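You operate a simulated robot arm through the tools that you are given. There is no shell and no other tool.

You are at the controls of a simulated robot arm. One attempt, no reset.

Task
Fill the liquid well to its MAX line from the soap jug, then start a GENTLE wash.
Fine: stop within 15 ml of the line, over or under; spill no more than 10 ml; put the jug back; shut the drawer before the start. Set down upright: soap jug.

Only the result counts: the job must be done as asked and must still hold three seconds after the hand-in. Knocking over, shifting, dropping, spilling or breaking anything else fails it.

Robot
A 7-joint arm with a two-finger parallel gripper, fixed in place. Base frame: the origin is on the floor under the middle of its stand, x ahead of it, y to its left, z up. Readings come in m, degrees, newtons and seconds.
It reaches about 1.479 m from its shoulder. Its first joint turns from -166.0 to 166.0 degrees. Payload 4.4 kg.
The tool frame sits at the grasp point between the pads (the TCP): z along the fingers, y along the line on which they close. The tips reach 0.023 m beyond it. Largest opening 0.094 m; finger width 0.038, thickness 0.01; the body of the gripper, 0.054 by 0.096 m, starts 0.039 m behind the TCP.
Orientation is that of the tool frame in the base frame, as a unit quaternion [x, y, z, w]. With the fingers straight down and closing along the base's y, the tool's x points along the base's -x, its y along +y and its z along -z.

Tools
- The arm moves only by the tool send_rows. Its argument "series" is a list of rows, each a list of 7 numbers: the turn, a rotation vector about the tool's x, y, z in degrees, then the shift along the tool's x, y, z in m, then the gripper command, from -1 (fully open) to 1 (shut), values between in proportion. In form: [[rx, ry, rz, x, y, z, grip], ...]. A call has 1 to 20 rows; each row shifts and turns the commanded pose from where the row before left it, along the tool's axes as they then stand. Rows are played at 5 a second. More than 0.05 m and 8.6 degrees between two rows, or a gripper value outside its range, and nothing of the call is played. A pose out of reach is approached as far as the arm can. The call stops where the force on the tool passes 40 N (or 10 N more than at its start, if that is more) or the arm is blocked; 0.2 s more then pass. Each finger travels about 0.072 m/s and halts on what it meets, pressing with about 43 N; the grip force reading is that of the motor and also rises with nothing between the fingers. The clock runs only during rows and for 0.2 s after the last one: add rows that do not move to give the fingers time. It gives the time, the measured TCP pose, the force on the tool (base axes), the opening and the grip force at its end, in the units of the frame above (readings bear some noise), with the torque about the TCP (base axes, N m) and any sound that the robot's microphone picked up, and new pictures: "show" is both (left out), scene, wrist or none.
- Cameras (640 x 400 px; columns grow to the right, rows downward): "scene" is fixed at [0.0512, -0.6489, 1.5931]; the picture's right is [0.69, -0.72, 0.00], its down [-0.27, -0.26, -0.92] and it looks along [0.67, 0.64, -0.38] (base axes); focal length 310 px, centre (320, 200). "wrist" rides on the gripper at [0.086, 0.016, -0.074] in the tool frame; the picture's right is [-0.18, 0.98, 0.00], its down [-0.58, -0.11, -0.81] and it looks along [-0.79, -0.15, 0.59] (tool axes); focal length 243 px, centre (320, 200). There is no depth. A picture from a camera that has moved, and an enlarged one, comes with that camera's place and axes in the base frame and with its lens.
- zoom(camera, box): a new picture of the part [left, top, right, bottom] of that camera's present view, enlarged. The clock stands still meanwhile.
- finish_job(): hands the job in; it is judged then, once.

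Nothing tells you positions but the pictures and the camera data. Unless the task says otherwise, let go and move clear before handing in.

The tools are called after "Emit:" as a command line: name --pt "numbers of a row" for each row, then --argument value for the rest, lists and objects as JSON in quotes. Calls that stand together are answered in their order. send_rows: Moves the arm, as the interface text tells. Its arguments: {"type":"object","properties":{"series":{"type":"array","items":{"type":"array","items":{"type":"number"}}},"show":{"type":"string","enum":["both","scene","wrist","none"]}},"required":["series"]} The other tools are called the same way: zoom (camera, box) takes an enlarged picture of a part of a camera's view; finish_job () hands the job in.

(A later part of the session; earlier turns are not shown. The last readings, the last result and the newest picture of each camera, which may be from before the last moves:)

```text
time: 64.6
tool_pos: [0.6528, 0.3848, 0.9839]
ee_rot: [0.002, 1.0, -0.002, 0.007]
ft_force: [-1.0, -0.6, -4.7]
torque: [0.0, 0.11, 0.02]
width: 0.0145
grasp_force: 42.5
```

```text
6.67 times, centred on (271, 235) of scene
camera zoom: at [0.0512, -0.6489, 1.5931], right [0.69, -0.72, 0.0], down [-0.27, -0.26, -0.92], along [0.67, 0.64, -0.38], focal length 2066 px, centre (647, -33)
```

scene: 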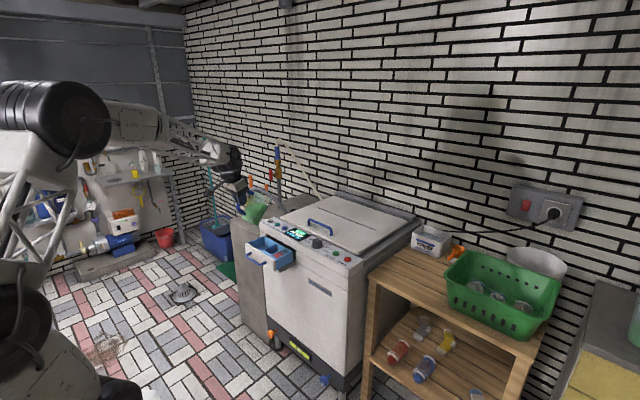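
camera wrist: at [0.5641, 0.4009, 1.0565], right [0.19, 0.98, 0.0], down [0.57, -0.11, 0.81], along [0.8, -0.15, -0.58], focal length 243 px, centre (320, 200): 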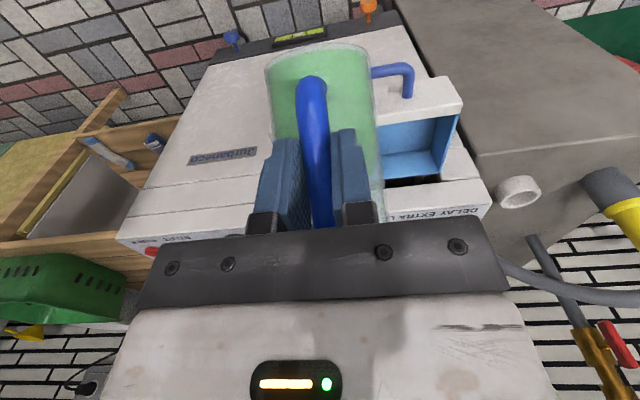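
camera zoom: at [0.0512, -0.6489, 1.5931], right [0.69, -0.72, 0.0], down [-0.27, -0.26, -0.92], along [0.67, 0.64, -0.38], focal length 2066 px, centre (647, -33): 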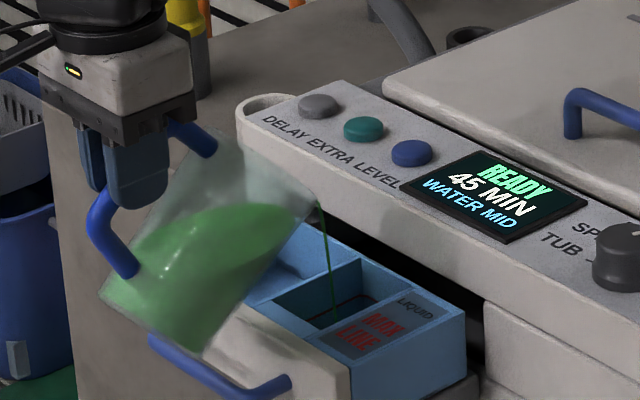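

The flow is tapering off, with no liquid visible near the line yet. I'll tilt 1.5° more and keep watching.

Emit:
send_rows --pt "0 0.75 0 0 0 0 1" --pt "0 0.75 0 0 0 0 1" --pt "0 0 0 0 0 0 1" --pt "0 0 0 0 0 0 1" --pt "0 0 0 0 0 0 1" --pt "0 0 0 0 0 0 1" --show "none"

Emit:
zoom --camera "scene" --box '[262, 242, 286, 257]'

Emit:
zoom --camera "scene" --box '[235, 205, 307, 265]'

```text
time: 66.0
tool_pos: [0.654, 0.3836, 0.9821]
ee_rot: [0.002, 1.0, -0.002, -0.007]
ft_force: [-0.1, -0.8, -4.6]
torque: [-0.01, 0.1, -0.03]
width: 0.0145
grasp_force: 42.8
```

```text
16.00 times, centred on (274, 250) of scene
camera zoom: at [0.0512, -0.6489, 1.5931], right [0.69, -0.72, 0.0], down [-0.27, -0.26, -0.92], along [0.67, 0.64, -0.38], focal length 4958 px, centre (1056, -592)
```

zoom: 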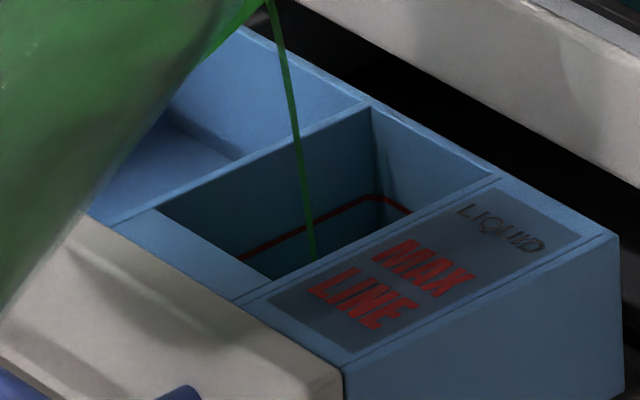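

```text
6.67 times, centred on (271, 235) of scene
camera zoom: at [0.0512, -0.6489, 1.5931], right [0.69, -0.72, 0.0], down [-0.27, -0.26, -0.92], along [0.67, 0.64, -0.38], focal length 2066 px, centre (647, -33)
```

zoom: 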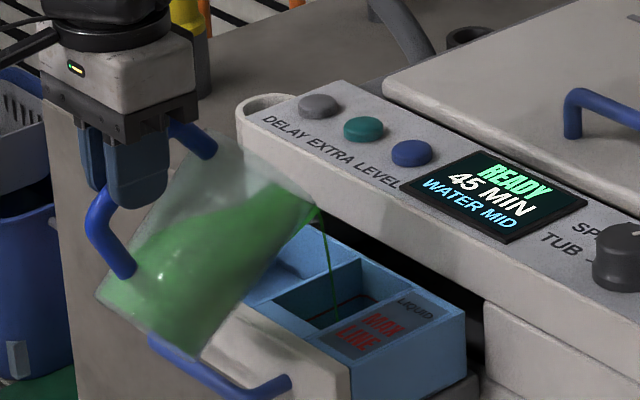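

Still nothing visible near the line, so the flow is quite low. I'll tilt 2° more.

Emit:
send_rows --pt "0 1 0 0 0 0 1" --pt "0 1 0 0 0 0 1" --pt "0 0 0 0 0 0 1" --pt "0 0 0 0 0 0 1" --pt "0 0 0 0 0 0 1" --pt "0 0 0 0 0 0 1" --show "none"

Emit:
zoom --camera "scene" --box '[262, 242, 286, 257]'

Emit:
zoom --camera "scene" --box '[235, 205, 307, 265]'

```text
time: 67.4
tool_pos: [0.6533, 0.3847, 0.9842]
ee_rot: [0.002, 1.0, -0.002, -0.025]
ft_force: [-1.3, 0.1, -4.2]
torque: [0.03, 0.12, -0.04]
width: 0.0144
grasp_force: 42.7
```

```text
16.00 times, centred on (274, 250) of scene
camera zoom: at [0.0512, -0.6489, 1.5931], right [0.69, -0.72, 0.0], down [-0.27, -0.26, -0.92], along [0.67, 0.64, -0.38], focal length 4958 px, centre (1056, -592)
```

zoom: 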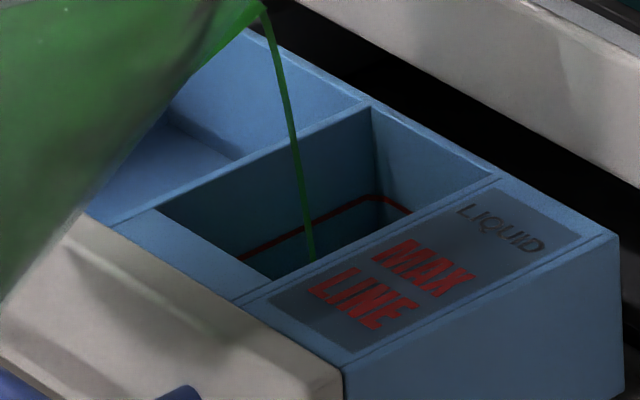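

```text
6.67 times, centred on (271, 235) of scene
camera zoom: at [0.0512, -0.6489, 1.5931], right [0.69, -0.72, 0.0], down [-0.27, -0.26, -0.92], along [0.67, 0.64, -0.38], focal length 2066 px, centre (647, -33)
```

zoom: 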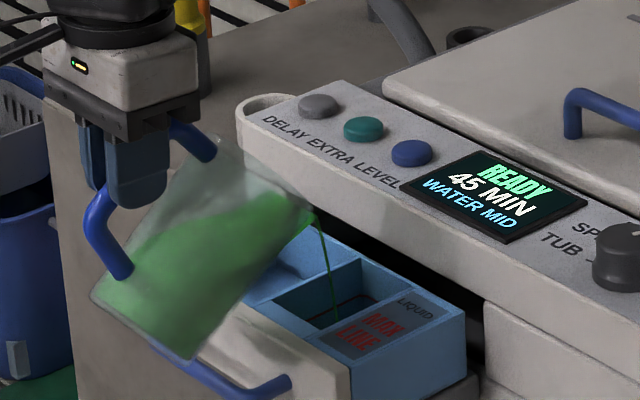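

Emit:
send_rows --pt "0 0 0 0 0 0 1" --pt "0 0 0 0 0 0 1" --pt "0 0 0 0 0 0 1" --pt "0 0 0 0 0 0 1" --pt "0 0 0 0 0 0 1" --pt "0 0 0 0 0 0 1" --pt "0 0 0 0 0 0 1" --show "none"

Emit:
zoom --camera "scene" --box '[262, 242, 286, 257]'

```text
time: 69.0
tool_pos: [0.6531, 0.3843, 0.984]
ee_rot: [0.001, 1.0, -0.002, -0.024]
ft_force: [-0.7, 0.0, -3.3]
torque: [0.06, 0.13, -0.01]
width: 0.0145
grasp_force: 42.4
```

```text
16.00 times, centred on (274, 250) of scene
camera zoom: at [0.0512, -0.6489, 1.5931], right [0.69, -0.72, 0.0], down [-0.27, -0.26, -0.92], along [0.67, 0.64, -0.38], focal length 4958 px, centre (1056, -592)
```

zoom: 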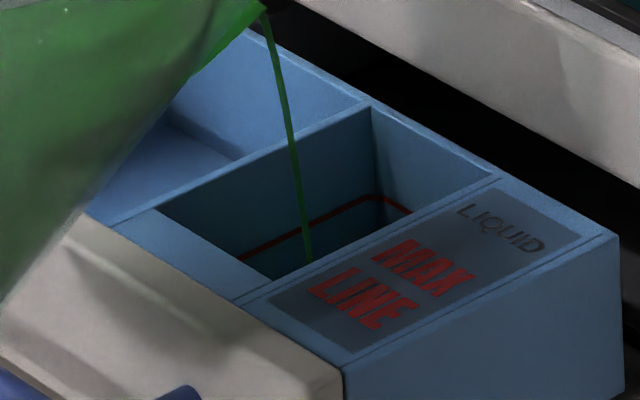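

I need a better view of the level. I'll tilt back to stop the flow, shift the jug sideways and look into the well with the wrist camera.

Emit:
send_rows --pt "0 -3 0 0 0 0 1" --pt "0 -3 0 0 0 0 1" --pt "0 -3 0 0 0 0 1" --pt "0 -3 0 0 0 0 1" --pt "0 0 0 0 0 0 1" --pt "0 0 0 0 0 0 1" --show "none"

Emit:
zoom --camera "scene" --box '[235, 205, 307, 265]'

```text
time: 70.4
tool_pos: [0.6515, 0.3838, 0.9833]
ee_rot: [0.001, 0.997, -0.001, 0.081]
ft_force: [-1.2, -1.0, -3.5]
torque: [-0.01, 0.19, -0.01]
width: 0.0147
grasp_force: 42.9
```

```text
6.67 times, centred on (271, 235) of scene
camera zoom: at [0.0512, -0.6489, 1.5931], right [0.69, -0.72, 0.0], down [-0.27, -0.26, -0.92], along [0.67, 0.64, -0.38], focal length 2066 px, centre (647, -33)
```

zoom: 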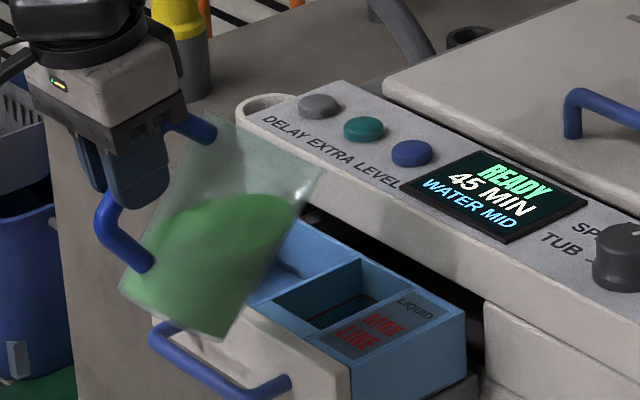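

The flow stopped cleanly. Now I shift the jug 13 cm toward −y for a view.

Emit:
send_rows --pt "0 0 0 0 -0.02 0 1" --pt "0 0 0 0 -0.035 0 1" --pt "0 0 0 0 -0.035 0 1" --pt "0 0 0 0 -0.035 0 1" --pt "0 0 0 0 -0.02 0 1" --show "wrist"

```text
time: 71.6
tool_pos: [0.6516, 0.2389, 0.9825]
ee_rot: [0.002, 0.997, -0.002, 0.08]
ft_force: [-0.1, -0.7, -3.9]
torque: [-0.01, 0.16, -0.03]
width: 0.0144
grasp_force: 42.6
camera wrist: at [0.5536, 0.2555, 1.0429], right [0.18, 0.98, 0.03], down [0.44, -0.11, 0.89], along [0.88, -0.15, -0.46], focal length 243 px, centre (320, 200)
```

wrist: 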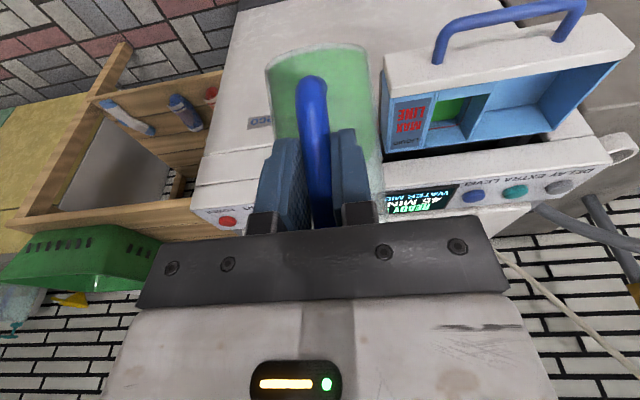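

Emit:
zoom --camera "wrist" --box '[405, 80, 501, 150]'

Emit:
zoom --camera "wrist" --box '[420, 88, 480, 128]'

Emit:
zoom --camera "scene" --box '[262, 240, 290, 258]'

```text
5.71 times, centred on (453, 115) of wrist
camera zoom: at [0.5536, 0.2555, 1.0429], right [0.18, 0.98, 0.03], down [0.44, -0.11, 0.89], along [0.88, -0.15, -0.46], focal length 1386 px, centre (-440, 686)
```

zoom: 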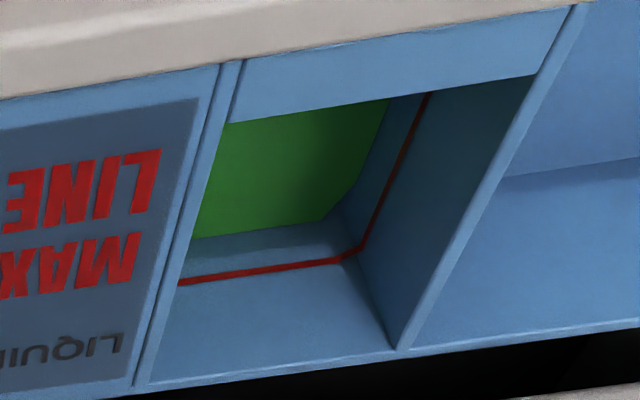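

```text
10.00 times, centred on (450, 108) of wrist
camera zoom: at [0.5536, 0.2555, 1.0429], right [0.18, 0.98, 0.03], down [0.44, -0.11, 0.89], along [0.88, -0.15, -0.46], focal length 2426 px, centre (-980, 1120)
```

zoom: 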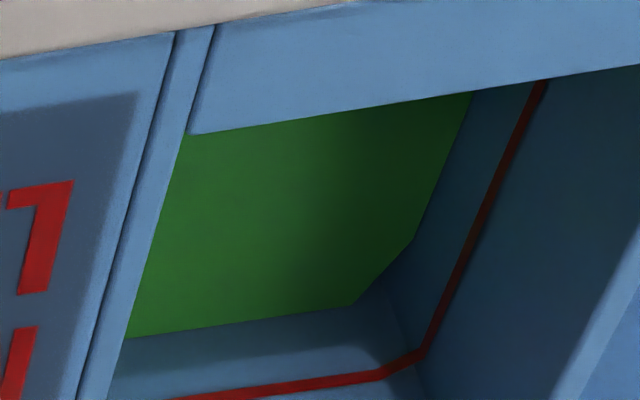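

```text
16.00 times, centred on (276, 249) of scene
camera zoom: at [0.0512, -0.6489, 1.5931], right [0.69, -0.72, 0.0], down [-0.27, -0.26, -0.92], along [0.67, 0.64, -0.38], focal length 4958 px, centre (1024, -584)
```

zoom: 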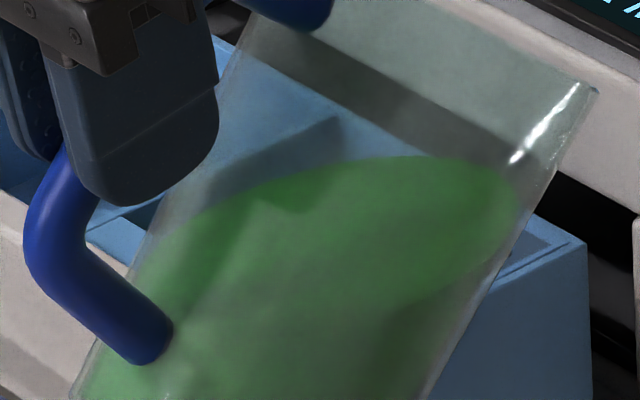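

Now I can see the liquid clearly: its surface is about 13 mm below the red line (floor ≈16 mm below), so roughly 60 ml more is needed. I'll go back and pour at a slightly steeper tilt.

Emit:
send_rows --pt "0 0 0 0 0.02 0 1" --pt "0 0 0 0 0.035 0 1" --pt "0 0 0 0 0.035 0 1" --pt "0 0 0 0 0.035 0 1" --pt "0 0 0 0 0.02 0 1" --pt "0 3 0 0 0 0 1" --pt "0 3 0 0 0 0 1" --pt "0 3 0 0 0 0 1" --pt "0 3 0 0 0 0 1" --pt "0 1 0 0 0 0 1" --pt "0 1 0 0 0 0 1" --pt "0 0 0 0 0 0 1" --pt "0 0 0 0 0 0 1" --show "none"

Emit:
zoom --camera "scene" --box '[262, 242, 286, 257]'

Emit:
zoom --camera "scene" --box '[235, 205, 307, 265]'

```text
time: 74.4
tool_pos: [0.6533, 0.3834, 0.9849]
ee_rot: [0.001, 0.999, -0.002, -0.041]
ft_force: [0.6, 0.0, -4.7]
torque: [0.0, 0.08, 0.0]
width: 0.0146
grasp_force: 42.9
```

```text
16.00 times, centred on (274, 250) of scene
camera zoom: at [0.0512, -0.6489, 1.5931], right [0.69, -0.72, 0.0], down [-0.27, -0.26, -0.92], along [0.67, 0.64, -0.38], focal length 4958 px, centre (1056, -592)
```

zoom: 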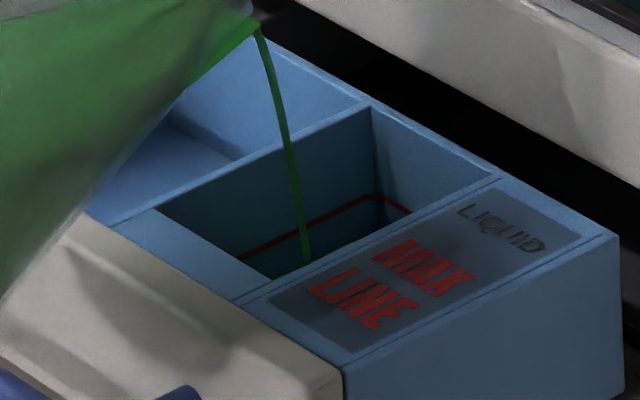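

```text
6.67 times, centred on (271, 235) of scene
camera zoom: at [0.0512, -0.6489, 1.5931], right [0.69, -0.72, 0.0], down [-0.27, -0.26, -0.92], along [0.67, 0.64, -0.38], focal length 2066 px, centre (647, -33)
```

zoom: 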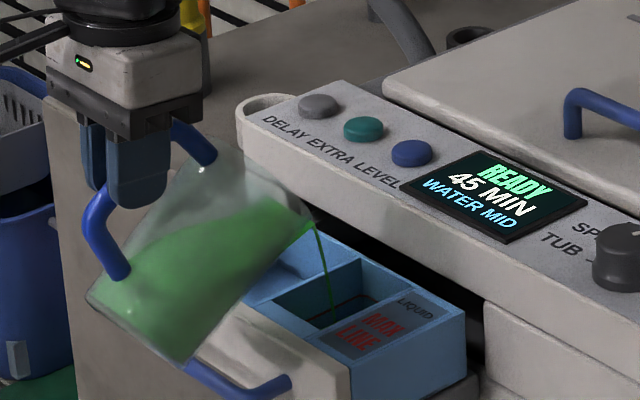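

Emit:
send_rows --pt "0 0 0 0 0 0 1" --pt "0 0 0 0 0 0 1" --pt "0 0 0 0 0 0 1" --pt "0 0 0 0 0 0 1" --pt "0 0 0 0 0 0 1" --pt "0 0 0 0 0 0 1" --pt "0 0 0 0 0 0 1" --pt "0 0 0 0 0 0 1" --pt "0 0 0 0 0 0 1" --show "none"

Emit:
zoom --camera "scene" --box '[262, 242, 286, 257]'

```text
time: 76.4
tool_pos: [0.6538, 0.3837, 0.9841]
ee_rot: [0.002, 0.999, -0.002, -0.042]
ft_force: [-0.1, -0.6, -4.4]
torque: [0.02, 0.09, 0.02]
width: 0.0148
grasp_force: 43.0
```

```text
16.00 times, centred on (274, 250) of scene
camera zoom: at [0.0512, -0.6489, 1.5931], right [0.69, -0.72, 0.0], down [-0.27, -0.26, -0.92], along [0.67, 0.64, -0.38], focal length 4958 px, centre (1056, -592)
```

zoom: 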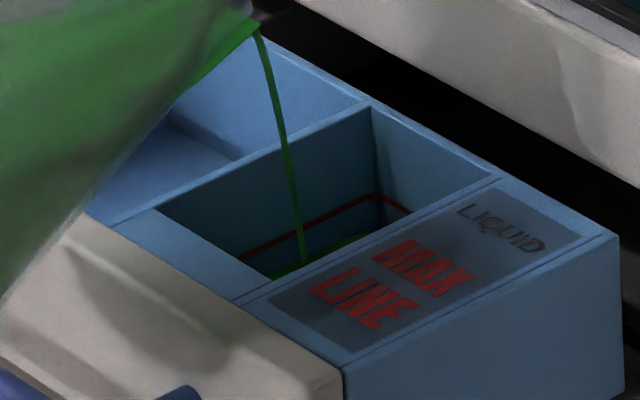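

The liquid is now visible about 10 mm below the line, rising roughly 1.2 mm per second. I'll hold for another 3 seconds.

Emit:
send_rows --pt "0 0 0 0 0 0 1" --pt "0 0 0 0 0 0 1" --pt "0 0 0 0 0 0 1" --pt "0 0 0 0 0 0 1" --pt "0 0 0 0 0 0 1" --pt "0 0 0 0 0 0 1" --pt "0 0 0 0 0 0 1" --pt "0 0 0 0 0 0 1" --pt "0 0 0 0 0 0 1" --pt "0 0 0 0 0 0 1" --pt "0 0 0 0 0 0 1" --pt "0 0 0 0 0 0 1" --pt "0 0 0 0 0 0 1" --show "none"

Emit:
zoom --camera "scene" --box '[262, 242, 286, 257]'

```text
time: 79.2
tool_pos: [0.6546, 0.3841, 0.9835]
ee_rot: [0.001, 0.999, -0.002, -0.042]
ft_force: [0.6, 0.1, -3.5]
torque: [0.02, 0.06, 0.01]
width: 0.0146
grasp_force: 42.7
```

```text
16.00 times, centred on (274, 250) of scene
camera zoom: at [0.0512, -0.6489, 1.5931], right [0.69, -0.72, 0.0], down [-0.27, -0.26, -0.92], along [0.67, 0.64, -0.38], focal length 4958 px, centre (1056, -592)
```

zoom: 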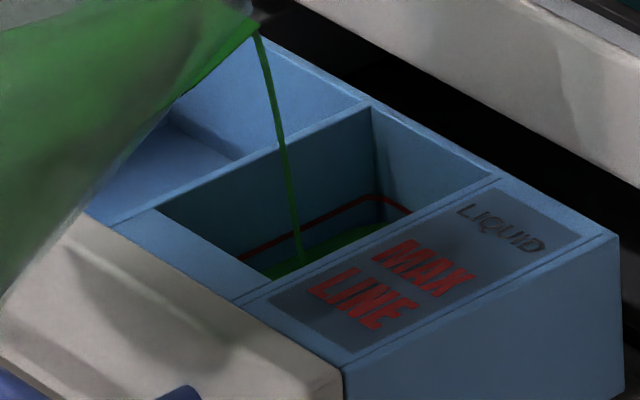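

Emit:
send_rows --pt "0 0 0 0 0 0 1" --pt "0 0 0 0 0 0 1" --pt "0 0 0 0 0 0 1" --pt "0 0 0 0 0 0 1" --pt "0 0 0 0 0 0 1" --pt "0 0 0 0 0 0 1" --pt "0 0 0 0 0 0 1" --pt "0 0 0 0 0 0 1" --pt "0 0 0 0 0 0 1" --pt "0 0 0 0 0 0 1" --pt "0 0 0 0 0 0 1" --pt "0 0 0 0 0 0 1" --show "none"

Emit:
zoom --camera "scene" --box '[262, 242, 286, 257]'

```text
time: 81.8
tool_pos: [0.6534, 0.3843, 0.9836]
ee_rot: [0.001, 0.999, -0.002, -0.042]
ft_force: [0.7, 0.0, -4.1]
torque: [0.03, 0.06, 0.01]
width: 0.0145
grasp_force: 43.3
```

```text
16.00 times, centred on (274, 250) of scene
camera zoom: at [0.0512, -0.6489, 1.5931], right [0.69, -0.72, 0.0], down [-0.27, -0.26, -0.92], along [0.67, 0.64, -0.38], focal length 4958 px, centre (1056, -592)
```

zoom: 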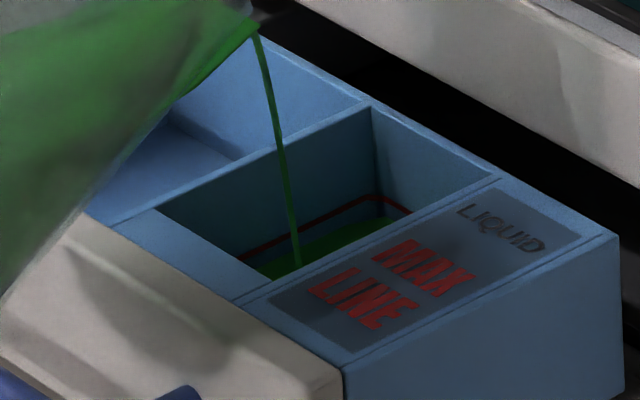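

About 5–6 mm below the line now. I'll hold 3 more seconds, then stop and check from the wrist camera.

Emit:
send_rows --pt "0 0 0 0 0 0 1" --pt "0 0 0 0 0 0 1" --pt "0 0 0 0 0 0 1" --pt "0 0 0 0 0 0 1" --pt "0 0 0 0 0 0 1" --pt "0 0 0 0 0 0 1" --pt "0 0 0 0 0 0 1" --pt "0 0 0 0 0 0 1" --pt "0 0 0 0 0 0 1" --pt "0 0 0 0 0 0 1" --pt "0 0 0 0 0 0 1" --pt "0 0 0 0 0 0 1" --show "none"

Emit:
zoom --camera "scene" --box '[262, 242, 286, 257]'

```text
time: 84.4
tool_pos: [0.6529, 0.3842, 0.9851]
ee_rot: [0.002, 0.999, -0.001, -0.041]
ft_force: [-0.4, 0.2, -3.7]
torque: [-0.02, 0.05, 0.03]
width: 0.0147
grasp_force: 43.0
```

```text
16.00 times, centred on (274, 250) of scene
camera zoom: at [0.0512, -0.6489, 1.5931], right [0.69, -0.72, 0.0], down [-0.27, -0.26, -0.92], along [0.67, 0.64, -0.38], focal length 4958 px, centre (1056, -592)
```

zoom: 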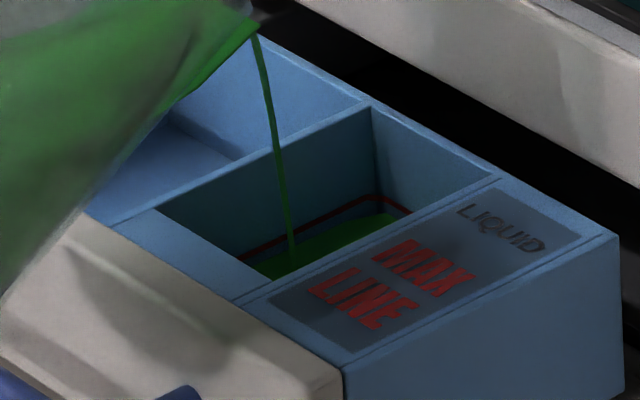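

Emit:
send_rows --pt "0 0 0 0 0 0 1" --pt "0 0 0 0 0 0 1" --pt "0 0 0 0 0 0 1" --pt "0 0 0 0 0 0 1" --pt "0 0 0 0 0 0 1" --pt "0 0 0 0 0 0 1" --pt "0 0 0 0 0 0 1" --pt "0 0 0 0 0 0 1" --pt "0 0 0 0 0 0 1" --pt "0 0 0 0 0 0 1" --pt "0 0 0 0 0 0 1" --pt "0 0 0 0 0 0 1" --show "none"

Emit:
zoom --camera "scene" --box '[262, 242, 286, 257]'

```text
time: 87.0
tool_pos: [0.6539, 0.3831, 0.9849]
ee_rot: [0.002, 0.999, -0.001, -0.042]
ft_force: [0.4, 0.3, -4.6]
torque: [-0.01, 0.04, 0.01]
width: 0.0146
grasp_force: 42.9
```

```text
16.00 times, centred on (274, 250) of scene
camera zoom: at [0.0512, -0.6489, 1.5931], right [0.69, -0.72, 0.0], down [-0.27, -0.26, -0.92], along [0.67, 0.64, -0.38], focal length 4958 px, centre (1056, -592)
```

zoom: 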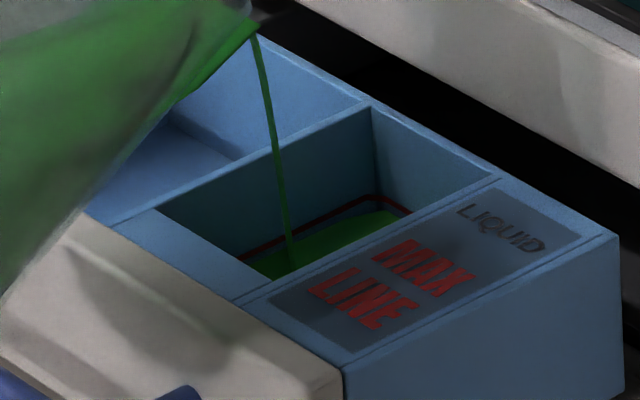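

Emit:
send_rows --pt "0 0 0 0 0 0 1" --pt "0 0 0 0 0 0 1" --pt "0 0 0 0 0 0 1" --pt "0 0 0 0 0 0 1" --pt "0 0 0 0 0 0 1" --pt "0 0 0 0 0 0 1" --pt "0 0 0 0 0 0 1" --pt "0 0 0 0 0 0 1" --pt "0 -3 0 0 0 0 1" --pt "0 -3 0 0 0 0 1" --pt "0 -3 0 0 0 0 1" --pt "0 -3 0 0 0 0 1" --pt "0 -3 0 0 0 0 1" --pt "0 0 0 0 0 0 1" --pt "0 0 0 0 0 0 1" --show "none"

Emit:
zoom --camera "scene" --box '[262, 242, 286, 257]'

Emit:
zoom --camera "scene" --box '[235, 205, 307, 265]'

```text
time: 90.2
tool_pos: [0.6529, 0.3844, 0.9845]
ee_rot: [0.001, 0.996, -0.002, 0.089]
ft_force: [0.6, -0.4, -3.4]
torque: [0.01, 0.15, -0.01]
width: 0.0147
grasp_force: 43.1
```

```text
16.00 times, centred on (274, 250) of scene
camera zoom: at [0.0512, -0.6489, 1.5931], right [0.69, -0.72, 0.0], down [-0.27, -0.26, -0.92], along [0.67, 0.64, -0.38], focal length 4958 px, centre (1056, -592)
```

zoom: 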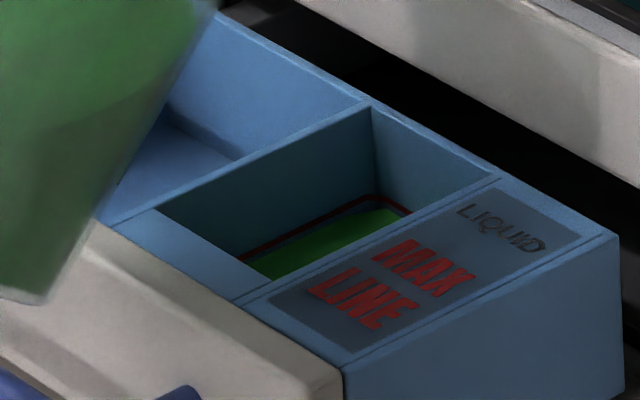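

```text
6.67 times, centred on (271, 235) of scene
camera zoom: at [0.0512, -0.6489, 1.5931], right [0.69, -0.72, 0.0], down [-0.27, -0.26, -0.92], along [0.67, 0.64, -0.38], focal length 2066 px, centre (647, -33)
```

zoom: 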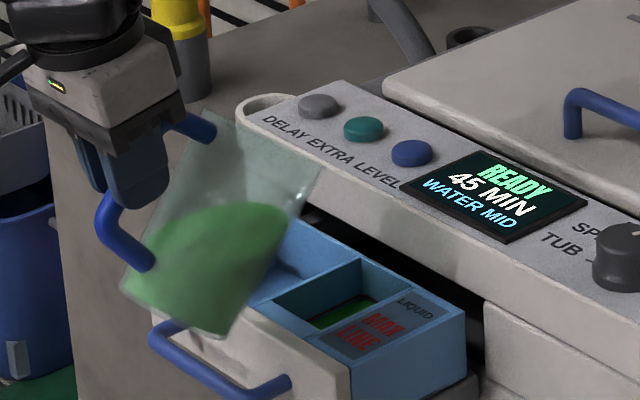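

The flow has stopped and the surface is close below the line. I'll shift the jug aside again and inspect the level with the wrist camera.

Emit:
send_rows --pt "0 0 0 0 -0.02 0 1" --pt "0 0 0 0 -0.035 0 1" --pt "0 0 0 0 -0.035 0 1" --pt "0 0 0 0 -0.035 0 1" --pt "0 0 0 0 -0.02 0 1" --pt "0 0 0 0 0 0 1" --show "wrist"

Emit:
zoom --camera "wrist" --box '[405, 80, 501, 150]'

Emit:
zoom --camera "wrist" --box '[420, 88, 480, 128]'

```text
time: 91.6
tool_pos: [0.6532, 0.2386, 0.9841]
ee_rot: [0.001, 0.996, -0.002, 0.088]
ft_force: [-0.2, -1.3, -3.2]
torque: [0.01, 0.14, -0.02]
width: 0.0145
grasp_force: 43.2
camera wrist: at [0.5526, 0.2554, 1.0417], right [0.18, 0.98, 0.03], down [0.43, -0.11, 0.9], along [0.88, -0.15, -0.44], focal length 243 px, centre (320, 200)
```

wrist: 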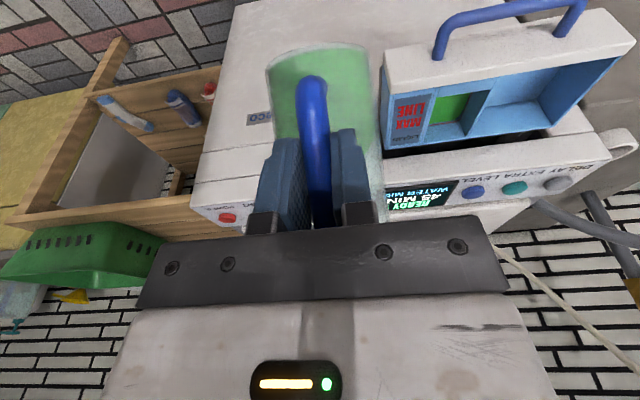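

```text
5.71 times, centred on (453, 115) of wrist
camera zoom: at [0.5526, 0.2554, 1.0417], right [0.18, 0.98, 0.03], down [0.43, -0.11, 0.9], along [0.88, -0.15, -0.44], focal length 1386 px, centre (-440, 686)
```

zoom: 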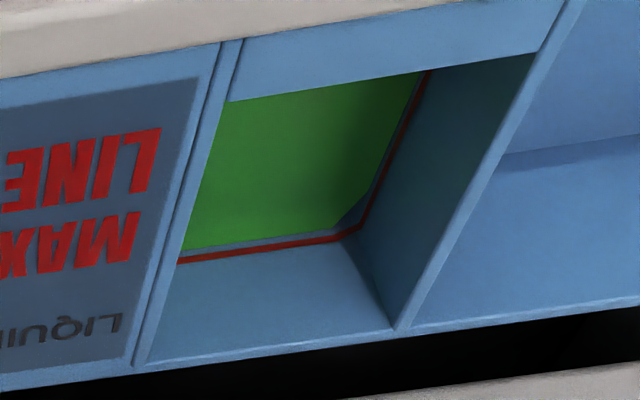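

```text
10.00 times, centred on (450, 108) of wrist
camera zoom: at [0.5526, 0.2554, 1.0417], right [0.18, 0.98, 0.03], down [0.43, -0.11, 0.9], along [0.88, -0.15, -0.44], focal length 2426 px, centre (-980, 1120)
```

zoom: 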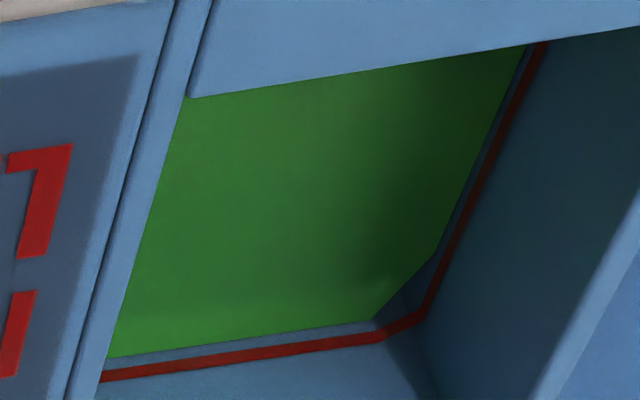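

The surface is about 3.4 mm below the line centre, i.e. roughly 15 ml short. I'll go back for one more small pour.

Emit:
send_rows --pt "0 0 0 0 0.02 0 1" --pt "0 0 0 0 0.035 0 1" --pt "0 0 0 0 0.035 0 1" --pt "0 0 0 0 0.035 0 1" --pt "0 0 0 0 0.02 0 1" --pt "0 3 0 0 0 0 1" --pt "0 3 0 0 0 0 1" --pt "0 3 0 0 0 0 1" --pt "0 3 0 0 0 0 1" --pt "0 3 0 0 0 0 1" --pt "0 0.5 0 0 0 0 1" --pt "0 0 0 0 0 0 1" --pt "0 0 0 0 0 0 1" --pt "0 0 0 0 0 0 1" --pt "0 0 0 0 0 0 1" --show "none"

Emit:
zoom --camera "scene" --box '[262, 242, 286, 257]'

```text
time: 94.8
tool_pos: [0.6522, 0.3849, 0.9842]
ee_rot: [0.001, 0.999, -0.001, -0.047]
ft_force: [-0.2, 0.7, -4.1]
torque: [0.05, 0.04, 0.01]
width: 0.0147
grasp_force: 43.1
```

```text
16.00 times, centred on (274, 250) of scene
camera zoom: at [0.0512, -0.6489, 1.5931], right [0.69, -0.72, 0.0], down [-0.27, -0.26, -0.92], along [0.67, 0.64, -0.38], focal length 4958 px, centre (1056, -592)
```

zoom: 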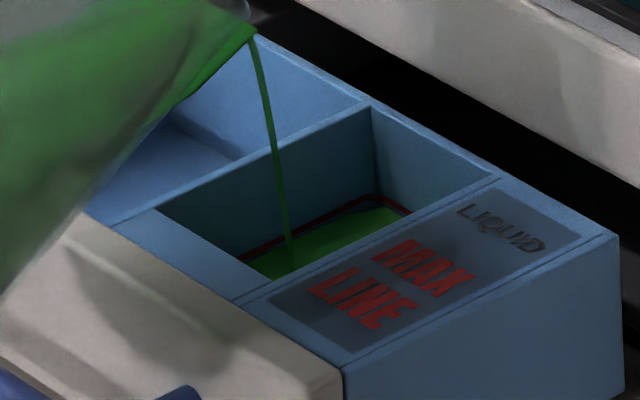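

Emit:
send_rows --pt "0 0 0 0 0 0 1" --pt "0 0 0 0 0 0 1" --pt "0 0 0 0 0 0 1" --pt "0 0 0 0 0 0 1" --pt "0 0 0 0 0 0 1" --pt "0 0 0 0 0 0 1" --pt "0 0 0 0 0 0 1" --pt "0 0 0 0 0 0 1" --show "none"

Emit:
zoom --camera "scene" --box '[262, 242, 286, 257]'

```text
time: 96.6
tool_pos: [0.654, 0.3849, 0.9846]
ee_rot: [0.002, 0.999, -0.002, -0.046]
ft_force: [-0.1, -0.4, -4.2]
torque: [-0.01, 0.02, -0.01]
width: 0.0147
grasp_force: 43.2
```

```text
16.00 times, centred on (274, 250) of scene
camera zoom: at [0.0512, -0.6489, 1.5931], right [0.69, -0.72, 0.0], down [-0.27, -0.26, -0.92], along [0.67, 0.64, -0.38], focal length 4958 px, centre (1056, -592)
```

zoom: 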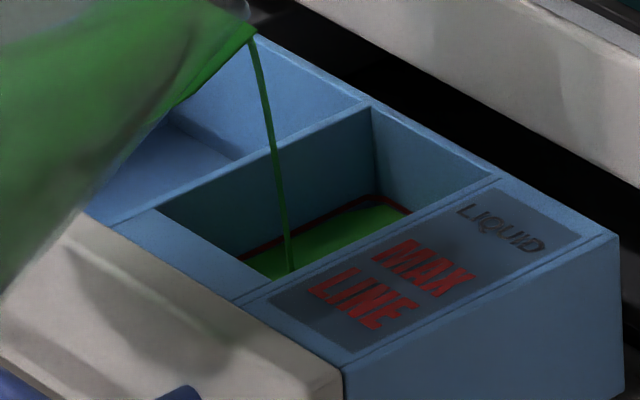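

Emit:
send_rows --pt "0 0 0 0 0 0 1" --pt "0 0 0 0 0 0 1" --pt "0 0 0 0 0 0 1" --pt "0 0 0 0 0 0 1" --pt "0 0 0 0 0 0 1" --pt "0 -3 0 0 0 0 1" --pt "0 -3 0 0 0 0 1" --pt "0 -3 0 0 0 0 1" --pt "0 -3 0 0 0 0 1" --pt "0 -3 0 0 0 0 1" --pt "0 -0.5 0 0 0 0 1" --pt "0 0 0 0 0 0 1" --pt "0 0 0 0 -0.02 0 1" --pt "0 0 0 0 -0.035 0 1" --pt "0 0 0 0 -0.035 0 1" --pt "0 0 0 0 -0.035 0 1" --pt "0 0 0 0 -0.02 0 1" --pt "0 0 0 0 0 0 1" --pt "0 0 0 0 0 0 1" --show "wrist"

Emit:
zoom --camera "wrist" --box '[405, 80, 501, 150]'

Emit:
zoom --camera "wrist" --box '[420, 88, 480, 128]'

```text
time: 100.6
tool_pos: [0.6517, 0.2384, 0.9845]
ee_rot: [0.001, 0.996, -0.002, 0.088]
ft_force: [0.2, -0.6, -3.3]
torque: [0.0, 0.13, 0.0]
width: 0.0144
grasp_force: 42.8
camera wrist: at [0.5521, 0.2561, 1.042], right [0.18, 0.98, 0.03], down [0.43, -0.11, 0.9], along [0.88, -0.15, -0.44], focal length 243 px, centre (320, 200)
```

wrist: 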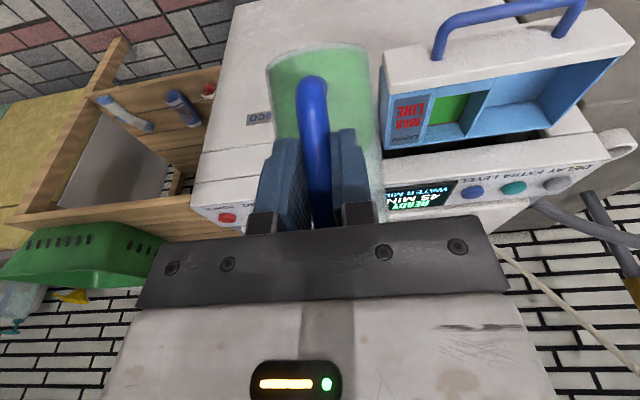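

```text
5.71 times, centred on (453, 115) of wrist
camera zoom: at [0.5521, 0.2561, 1.042], right [0.18, 0.98, 0.03], down [0.43, -0.11, 0.9], along [0.88, -0.15, -0.44], focal length 1386 px, centre (-440, 686)
```

zoom: 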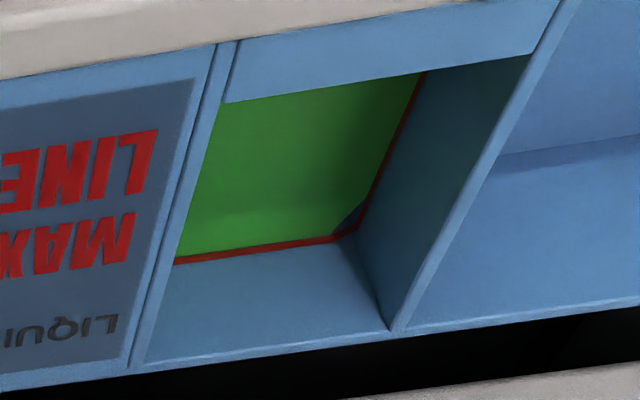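

```text
10.00 times, centred on (450, 108) of wrist
camera zoom: at [0.5521, 0.2561, 1.042], right [0.18, 0.98, 0.03], down [0.43, -0.11, 0.9], along [0.88, -0.15, -0.44], focal length 2426 px, centre (-980, 1120)
```

zoom: 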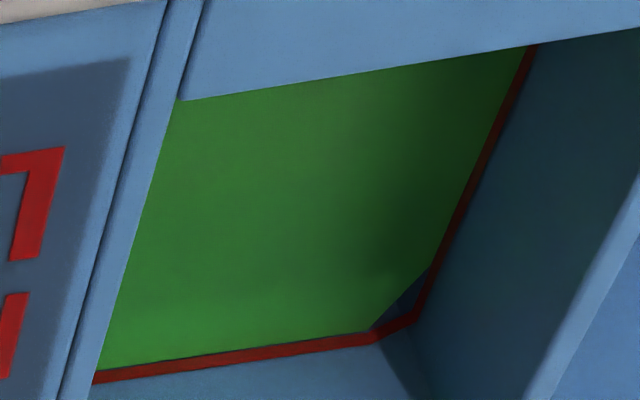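

The liquid now meets the lower edge of the red line, roughly 1 mm (≈5 ml) below its centre, well within tolerance. I'll raise the jug and bring it upright again before carrying it back.

Emit:
send_rows --pt "0 0 0 -0.0025 0 -0.0138 1" --pt "0 0 0 -0.0049 0 -0.0276 1" --pt "0 0 0 -0.0049 0 -0.0276 1" --pt "0 0 0 -0.0049 0 -0.0276 1" --pt "0 0 0 -0.0049 0 -0.0276 1" --pt "0 0 0 -0.0025 0 -0.0138 1" --pt "0 -3 0 0 0 0 1" --pt "0 -3 0 0 0 0 1" --pt "0 -3 0 0 0 0 1" --pt "0 -3 0 0 0 0 1" --pt "0 -3 0 0 0 0 1" --pt "0 -3 0 0 0 0 1" --pt "0 -3 0 0 0 0 1" --pt "0 -3 0 0 0 0 1" --pt "0 -3 0 0 0 0 1" --pt "0 -3 0 0 0 0 1" --pt "0 -3 0 0 0 0 1" --pt "0 -3 0 0 0 0 1" --pt "0 -3 0 0 0 0 1" --pt "0 -0.6 0 0 0 0 1" --show "both"

Emit:
zoom --camera "scene" --box '[240, 160, 320, 260]'

```text
time: 104.8
tool_pos: [0.6517, 0.2407, 1.1241]
ee_rot: [0.001, 0.907, -0.002, 0.422]
ft_force: [-0.2, 0.2, -2.5]
torque: [0.01, 0.29, 0.02]
width: 0.0146
grasp_force: 43.1
camera wrist: at [0.538, 0.2563, 1.1059], right [0.12, 0.98, 0.14], down [-0.24, -0.11, 0.96], along [0.96, -0.15, 0.23], focal length 243 px, centre (320, 200)
```

scene: 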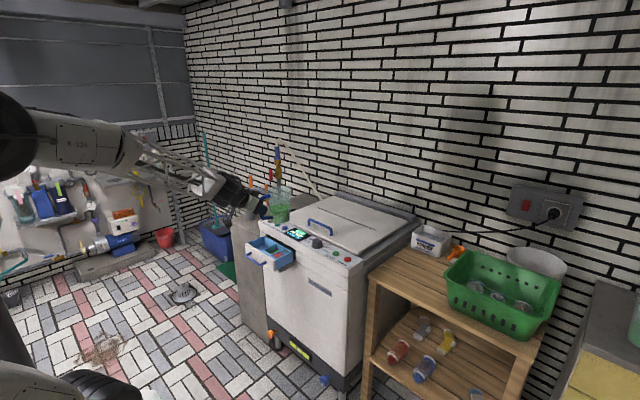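
wrist: 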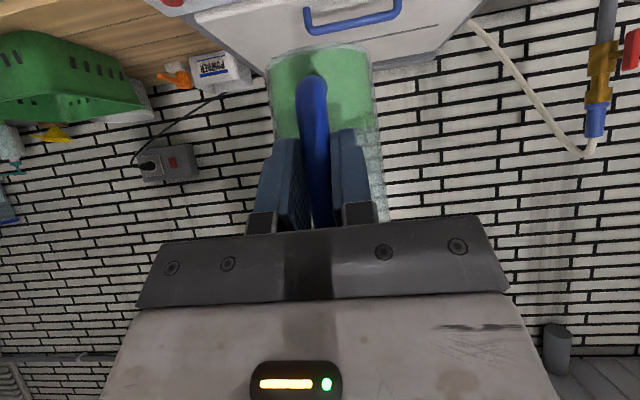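

```text
4.00 times, centred on (280, 210) of scene
camera zoom: at [0.0512, -0.6489, 1.5931], right [0.69, -0.72, 0.0], down [-0.27, -0.26, -0.92], along [0.67, 0.64, -0.38], focal length 1239 px, centre (480, 160)
```

zoom: 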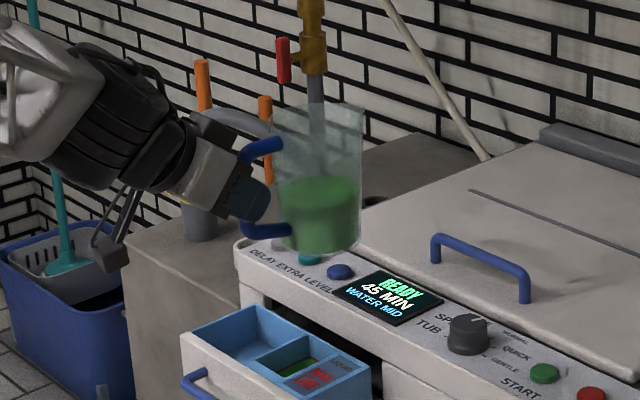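

The jug is upright again. I carry it back over to its spot on the bench at the same height.

Emit:
send_rows --pt "0 0 0 -0.008 -0.0132 0.0094 1" --pt "0 0 0 -0.0159 -0.0265 0.0188 1" --pt "0 0 0 -0.0159 -0.0265 0.0188 1" --pt "0 0 0 -0.0159 -0.0265 0.0188 1" --pt "0 0 0 -0.0159 -0.0265 0.0188 1" --pt "0 0 0 -0.0159 -0.0265 0.0188 1" --pt "0 0 0 -0.0159 -0.0265 0.0188 1" --pt "0 0 0 -0.0159 -0.0265 0.0188 1" --pt "0 0 0 -0.0159 -0.0265 0.0188 1" --pt "0 0 0 -0.0159 -0.0265 0.0188 1" --pt "0 0 0 -0.0159 -0.0265 0.0188 1" --pt "0 0 0 -0.0159 -0.0265 0.0188 1" --pt "0 0 0 -0.0159 -0.0265 0.0188 1" --pt "0 0 0 -0.0159 -0.0265 0.0188 1" --pt "0 0 0 -0.0159 -0.0265 0.0188 1" --pt "0 0 0 -0.008 -0.0132 0.0094 1" --pt "0 0 0 0 0 0 1" --show "scene"

```text
time: 108.4
tool_pos: [1.0207, -0.1598, 1.1248]
ee_rot: [0.001, 0.907, -0.002, 0.422]
ft_force: [0.6, -0.1, -3.3]
torque: [0.04, 0.31, 0.0]
width: 0.0147
grasp_force: 42.6
```

scene: 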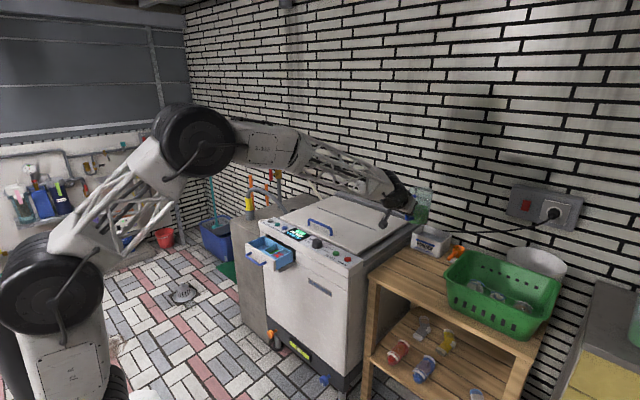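

Emit:
send_rows --pt "0 0 0 0.0113 0.003 0.0095 1" --pt "0 0 0 0.0225 0 0.019 1" --pt "0 0 0 0.0225 0 0.019 1" --pt "0 0 0 0.0225 0 0.019 1" --pt "0 0 0 0.0225 0 0.019 1" --pt "0 0 0 0.0225 0 0.019 1" --pt "0 0 0 0.0225 0 0.019 1" --pt "0 0 0 0.0225 0 0.019 1" --pt "0 0 0 0.0113 0 0.0095 1" --pt "0 0 0 0 0 0 1" --show "none"

Emit:
zoom --camera "scene" --box '[368, 225, 448, 285]'

```text
time: 110.6
tool_pos: [1.0196, -0.1562, 0.8901]
ee_rot: [0.001, 0.907, -0.002, 0.421]
ft_force: [-0.2, -0.3, -3.2]
torque: [0.0, 0.29, 0.0]
width: 0.0146
grasp_force: 43.6
```

```text
6.67 times, centred on (408, 255) of scene
camera zoom: at [0.0512, -0.6489, 1.5931], right [0.69, -0.72, 0.0], down [-0.27, -0.26, -0.92], along [0.67, 0.64, -0.38], focal length 2066 px, centre (-267, -167)
```

zoom: 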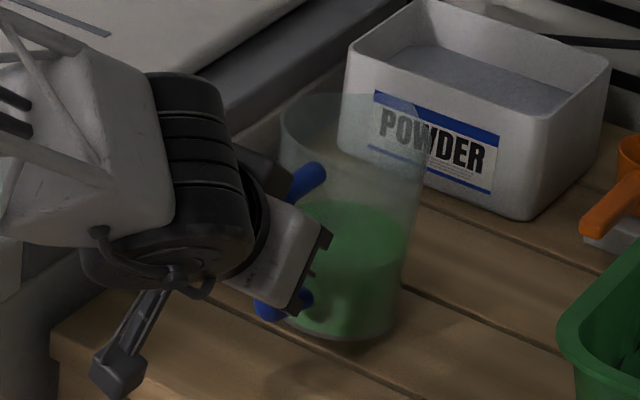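

Just above the bench (about 12 mm). I lower slowly, watching the vertical force for contact.

Emit:
send_rows --pt "0 0 0 0.001 0 0.0034 1" --pt "0 0 0 0.0023 0 0.0019 1" --pt "0 0 0 0.0023 0 0.0019 1" --pt "0 0 0 0 0 0 1" --show "none"

```text
time: 111.6
tool_pos: [1.0237, -0.1572, 0.8811]
ee_rot: [0.0, 0.907, -0.001, 0.421]
ft_force: [1.1, 1.2, -3.5]
torque: [0.02, 0.28, 0.07]
width: 0.0146
grasp_force: 43.6
```

Emit:
send_rows --pt "0 0 0 0.0011 0 0.001 1" --pt "0 0 0 0.0011 0 0.001 1" --pt "0 0 0 0 0 0 1" --show "none"

Emit:
zoom --camera "scene" --box '[368, 225, 448, 285]'

```text
time: 112.4
tool_pos: [1.0229, -0.1567, 0.8797]
ee_rot: [0.001, 0.907, -0.002, 0.421]
ft_force: [1.0, 0.5, -2.6]
torque: [0.03, 0.11, 0.0]
width: 0.0145
grasp_force: 42.7
```

```text
6.67 times, centred on (408, 255) of scene
camera zoom: at [0.0512, -0.6489, 1.5931], right [0.69, -0.72, 0.0], down [-0.27, -0.26, -0.92], along [0.67, 0.64, -0.38], focal length 2066 px, centre (-267, -167)
```

zoom: 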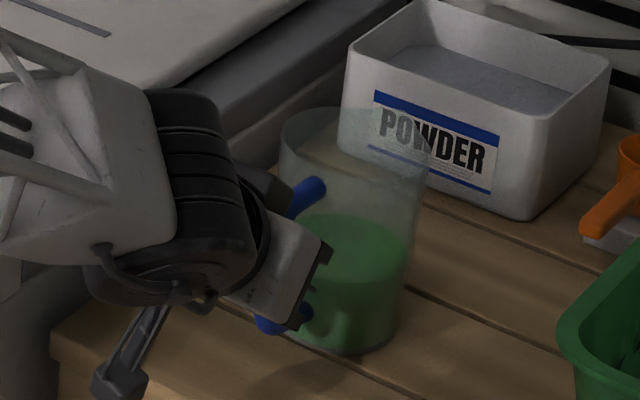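

The torque has dropped, so the base is starting to touch. A little lower.

Emit:
send_rows --pt "0 0 0 0.0008 0 0.0006 1" --pt "0 0 0 0.0004 0 0.0003 1" --pt "0 0 0 0 0 0 1" --show "none"

```text
time: 113.2
tool_pos: [1.0229, -0.1556, 0.8787]
ee_rot: [0.001, 0.906, -0.002, 0.422]
ft_force: [-3.4, -0.8, 6.5]
torque: [0.06, -0.8, -0.04]
width: 0.0148
grasp_force: 43.1
```

The jug is firmly on the bench. I ease off half a millimetre and open the fingers.

Emit:
send_rows --pt "0 0 0 -0.0003 0 -0.0003 1" --pt "0 0 0 0 0 0 0.5" --pt "0 0 0 0 0 0 0" --pt "0 0 0 0 0 0 -0.6" --pt "0 0 0 0 0 0 -1" --pt "0 0 0 0 0 0 -1" --show "wrist"

Emit:
zoom --camera "scene" --box '[368, 225, 448, 285]'

```text
time: 114.6
tool_pos: [1.021, -0.156, 0.8766]
ee_rot: [0.002, 0.907, -0.002, 0.421]
ft_force: [0.6, -1.0, -0.7]
torque: [-0.02, 0.03, 0.03]
width: 0.0941
grasp_force: 0.0
camera wrist: at [0.9079, -0.1398, 0.8587], right [0.12, 0.98, 0.14], down [-0.24, -0.11, 0.96], along [0.96, -0.15, 0.22], focal length 243 px, centre (320, 200)
```

wrist: 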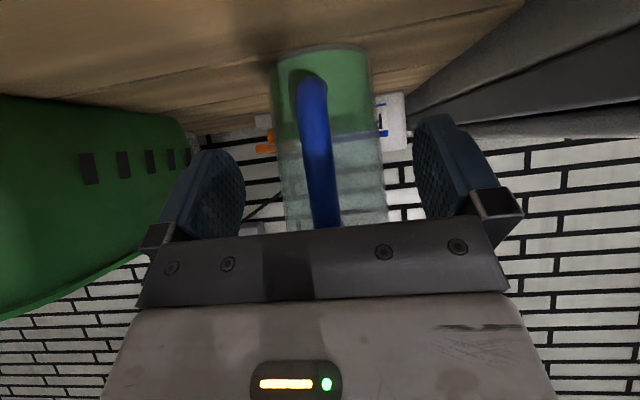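

```text
6.67 times, centred on (408, 255) of scene
camera zoom: at [0.0512, -0.6489, 1.5931], right [0.69, -0.72, 0.0], down [-0.27, -0.26, -0.92], along [0.67, 0.64, -0.38], focal length 2066 px, centre (-267, -167)
```

zoom: 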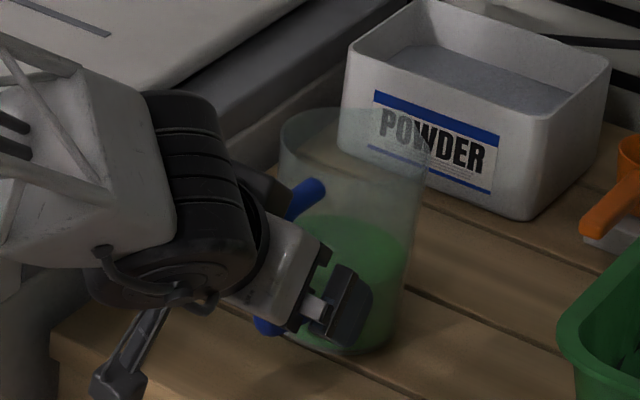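

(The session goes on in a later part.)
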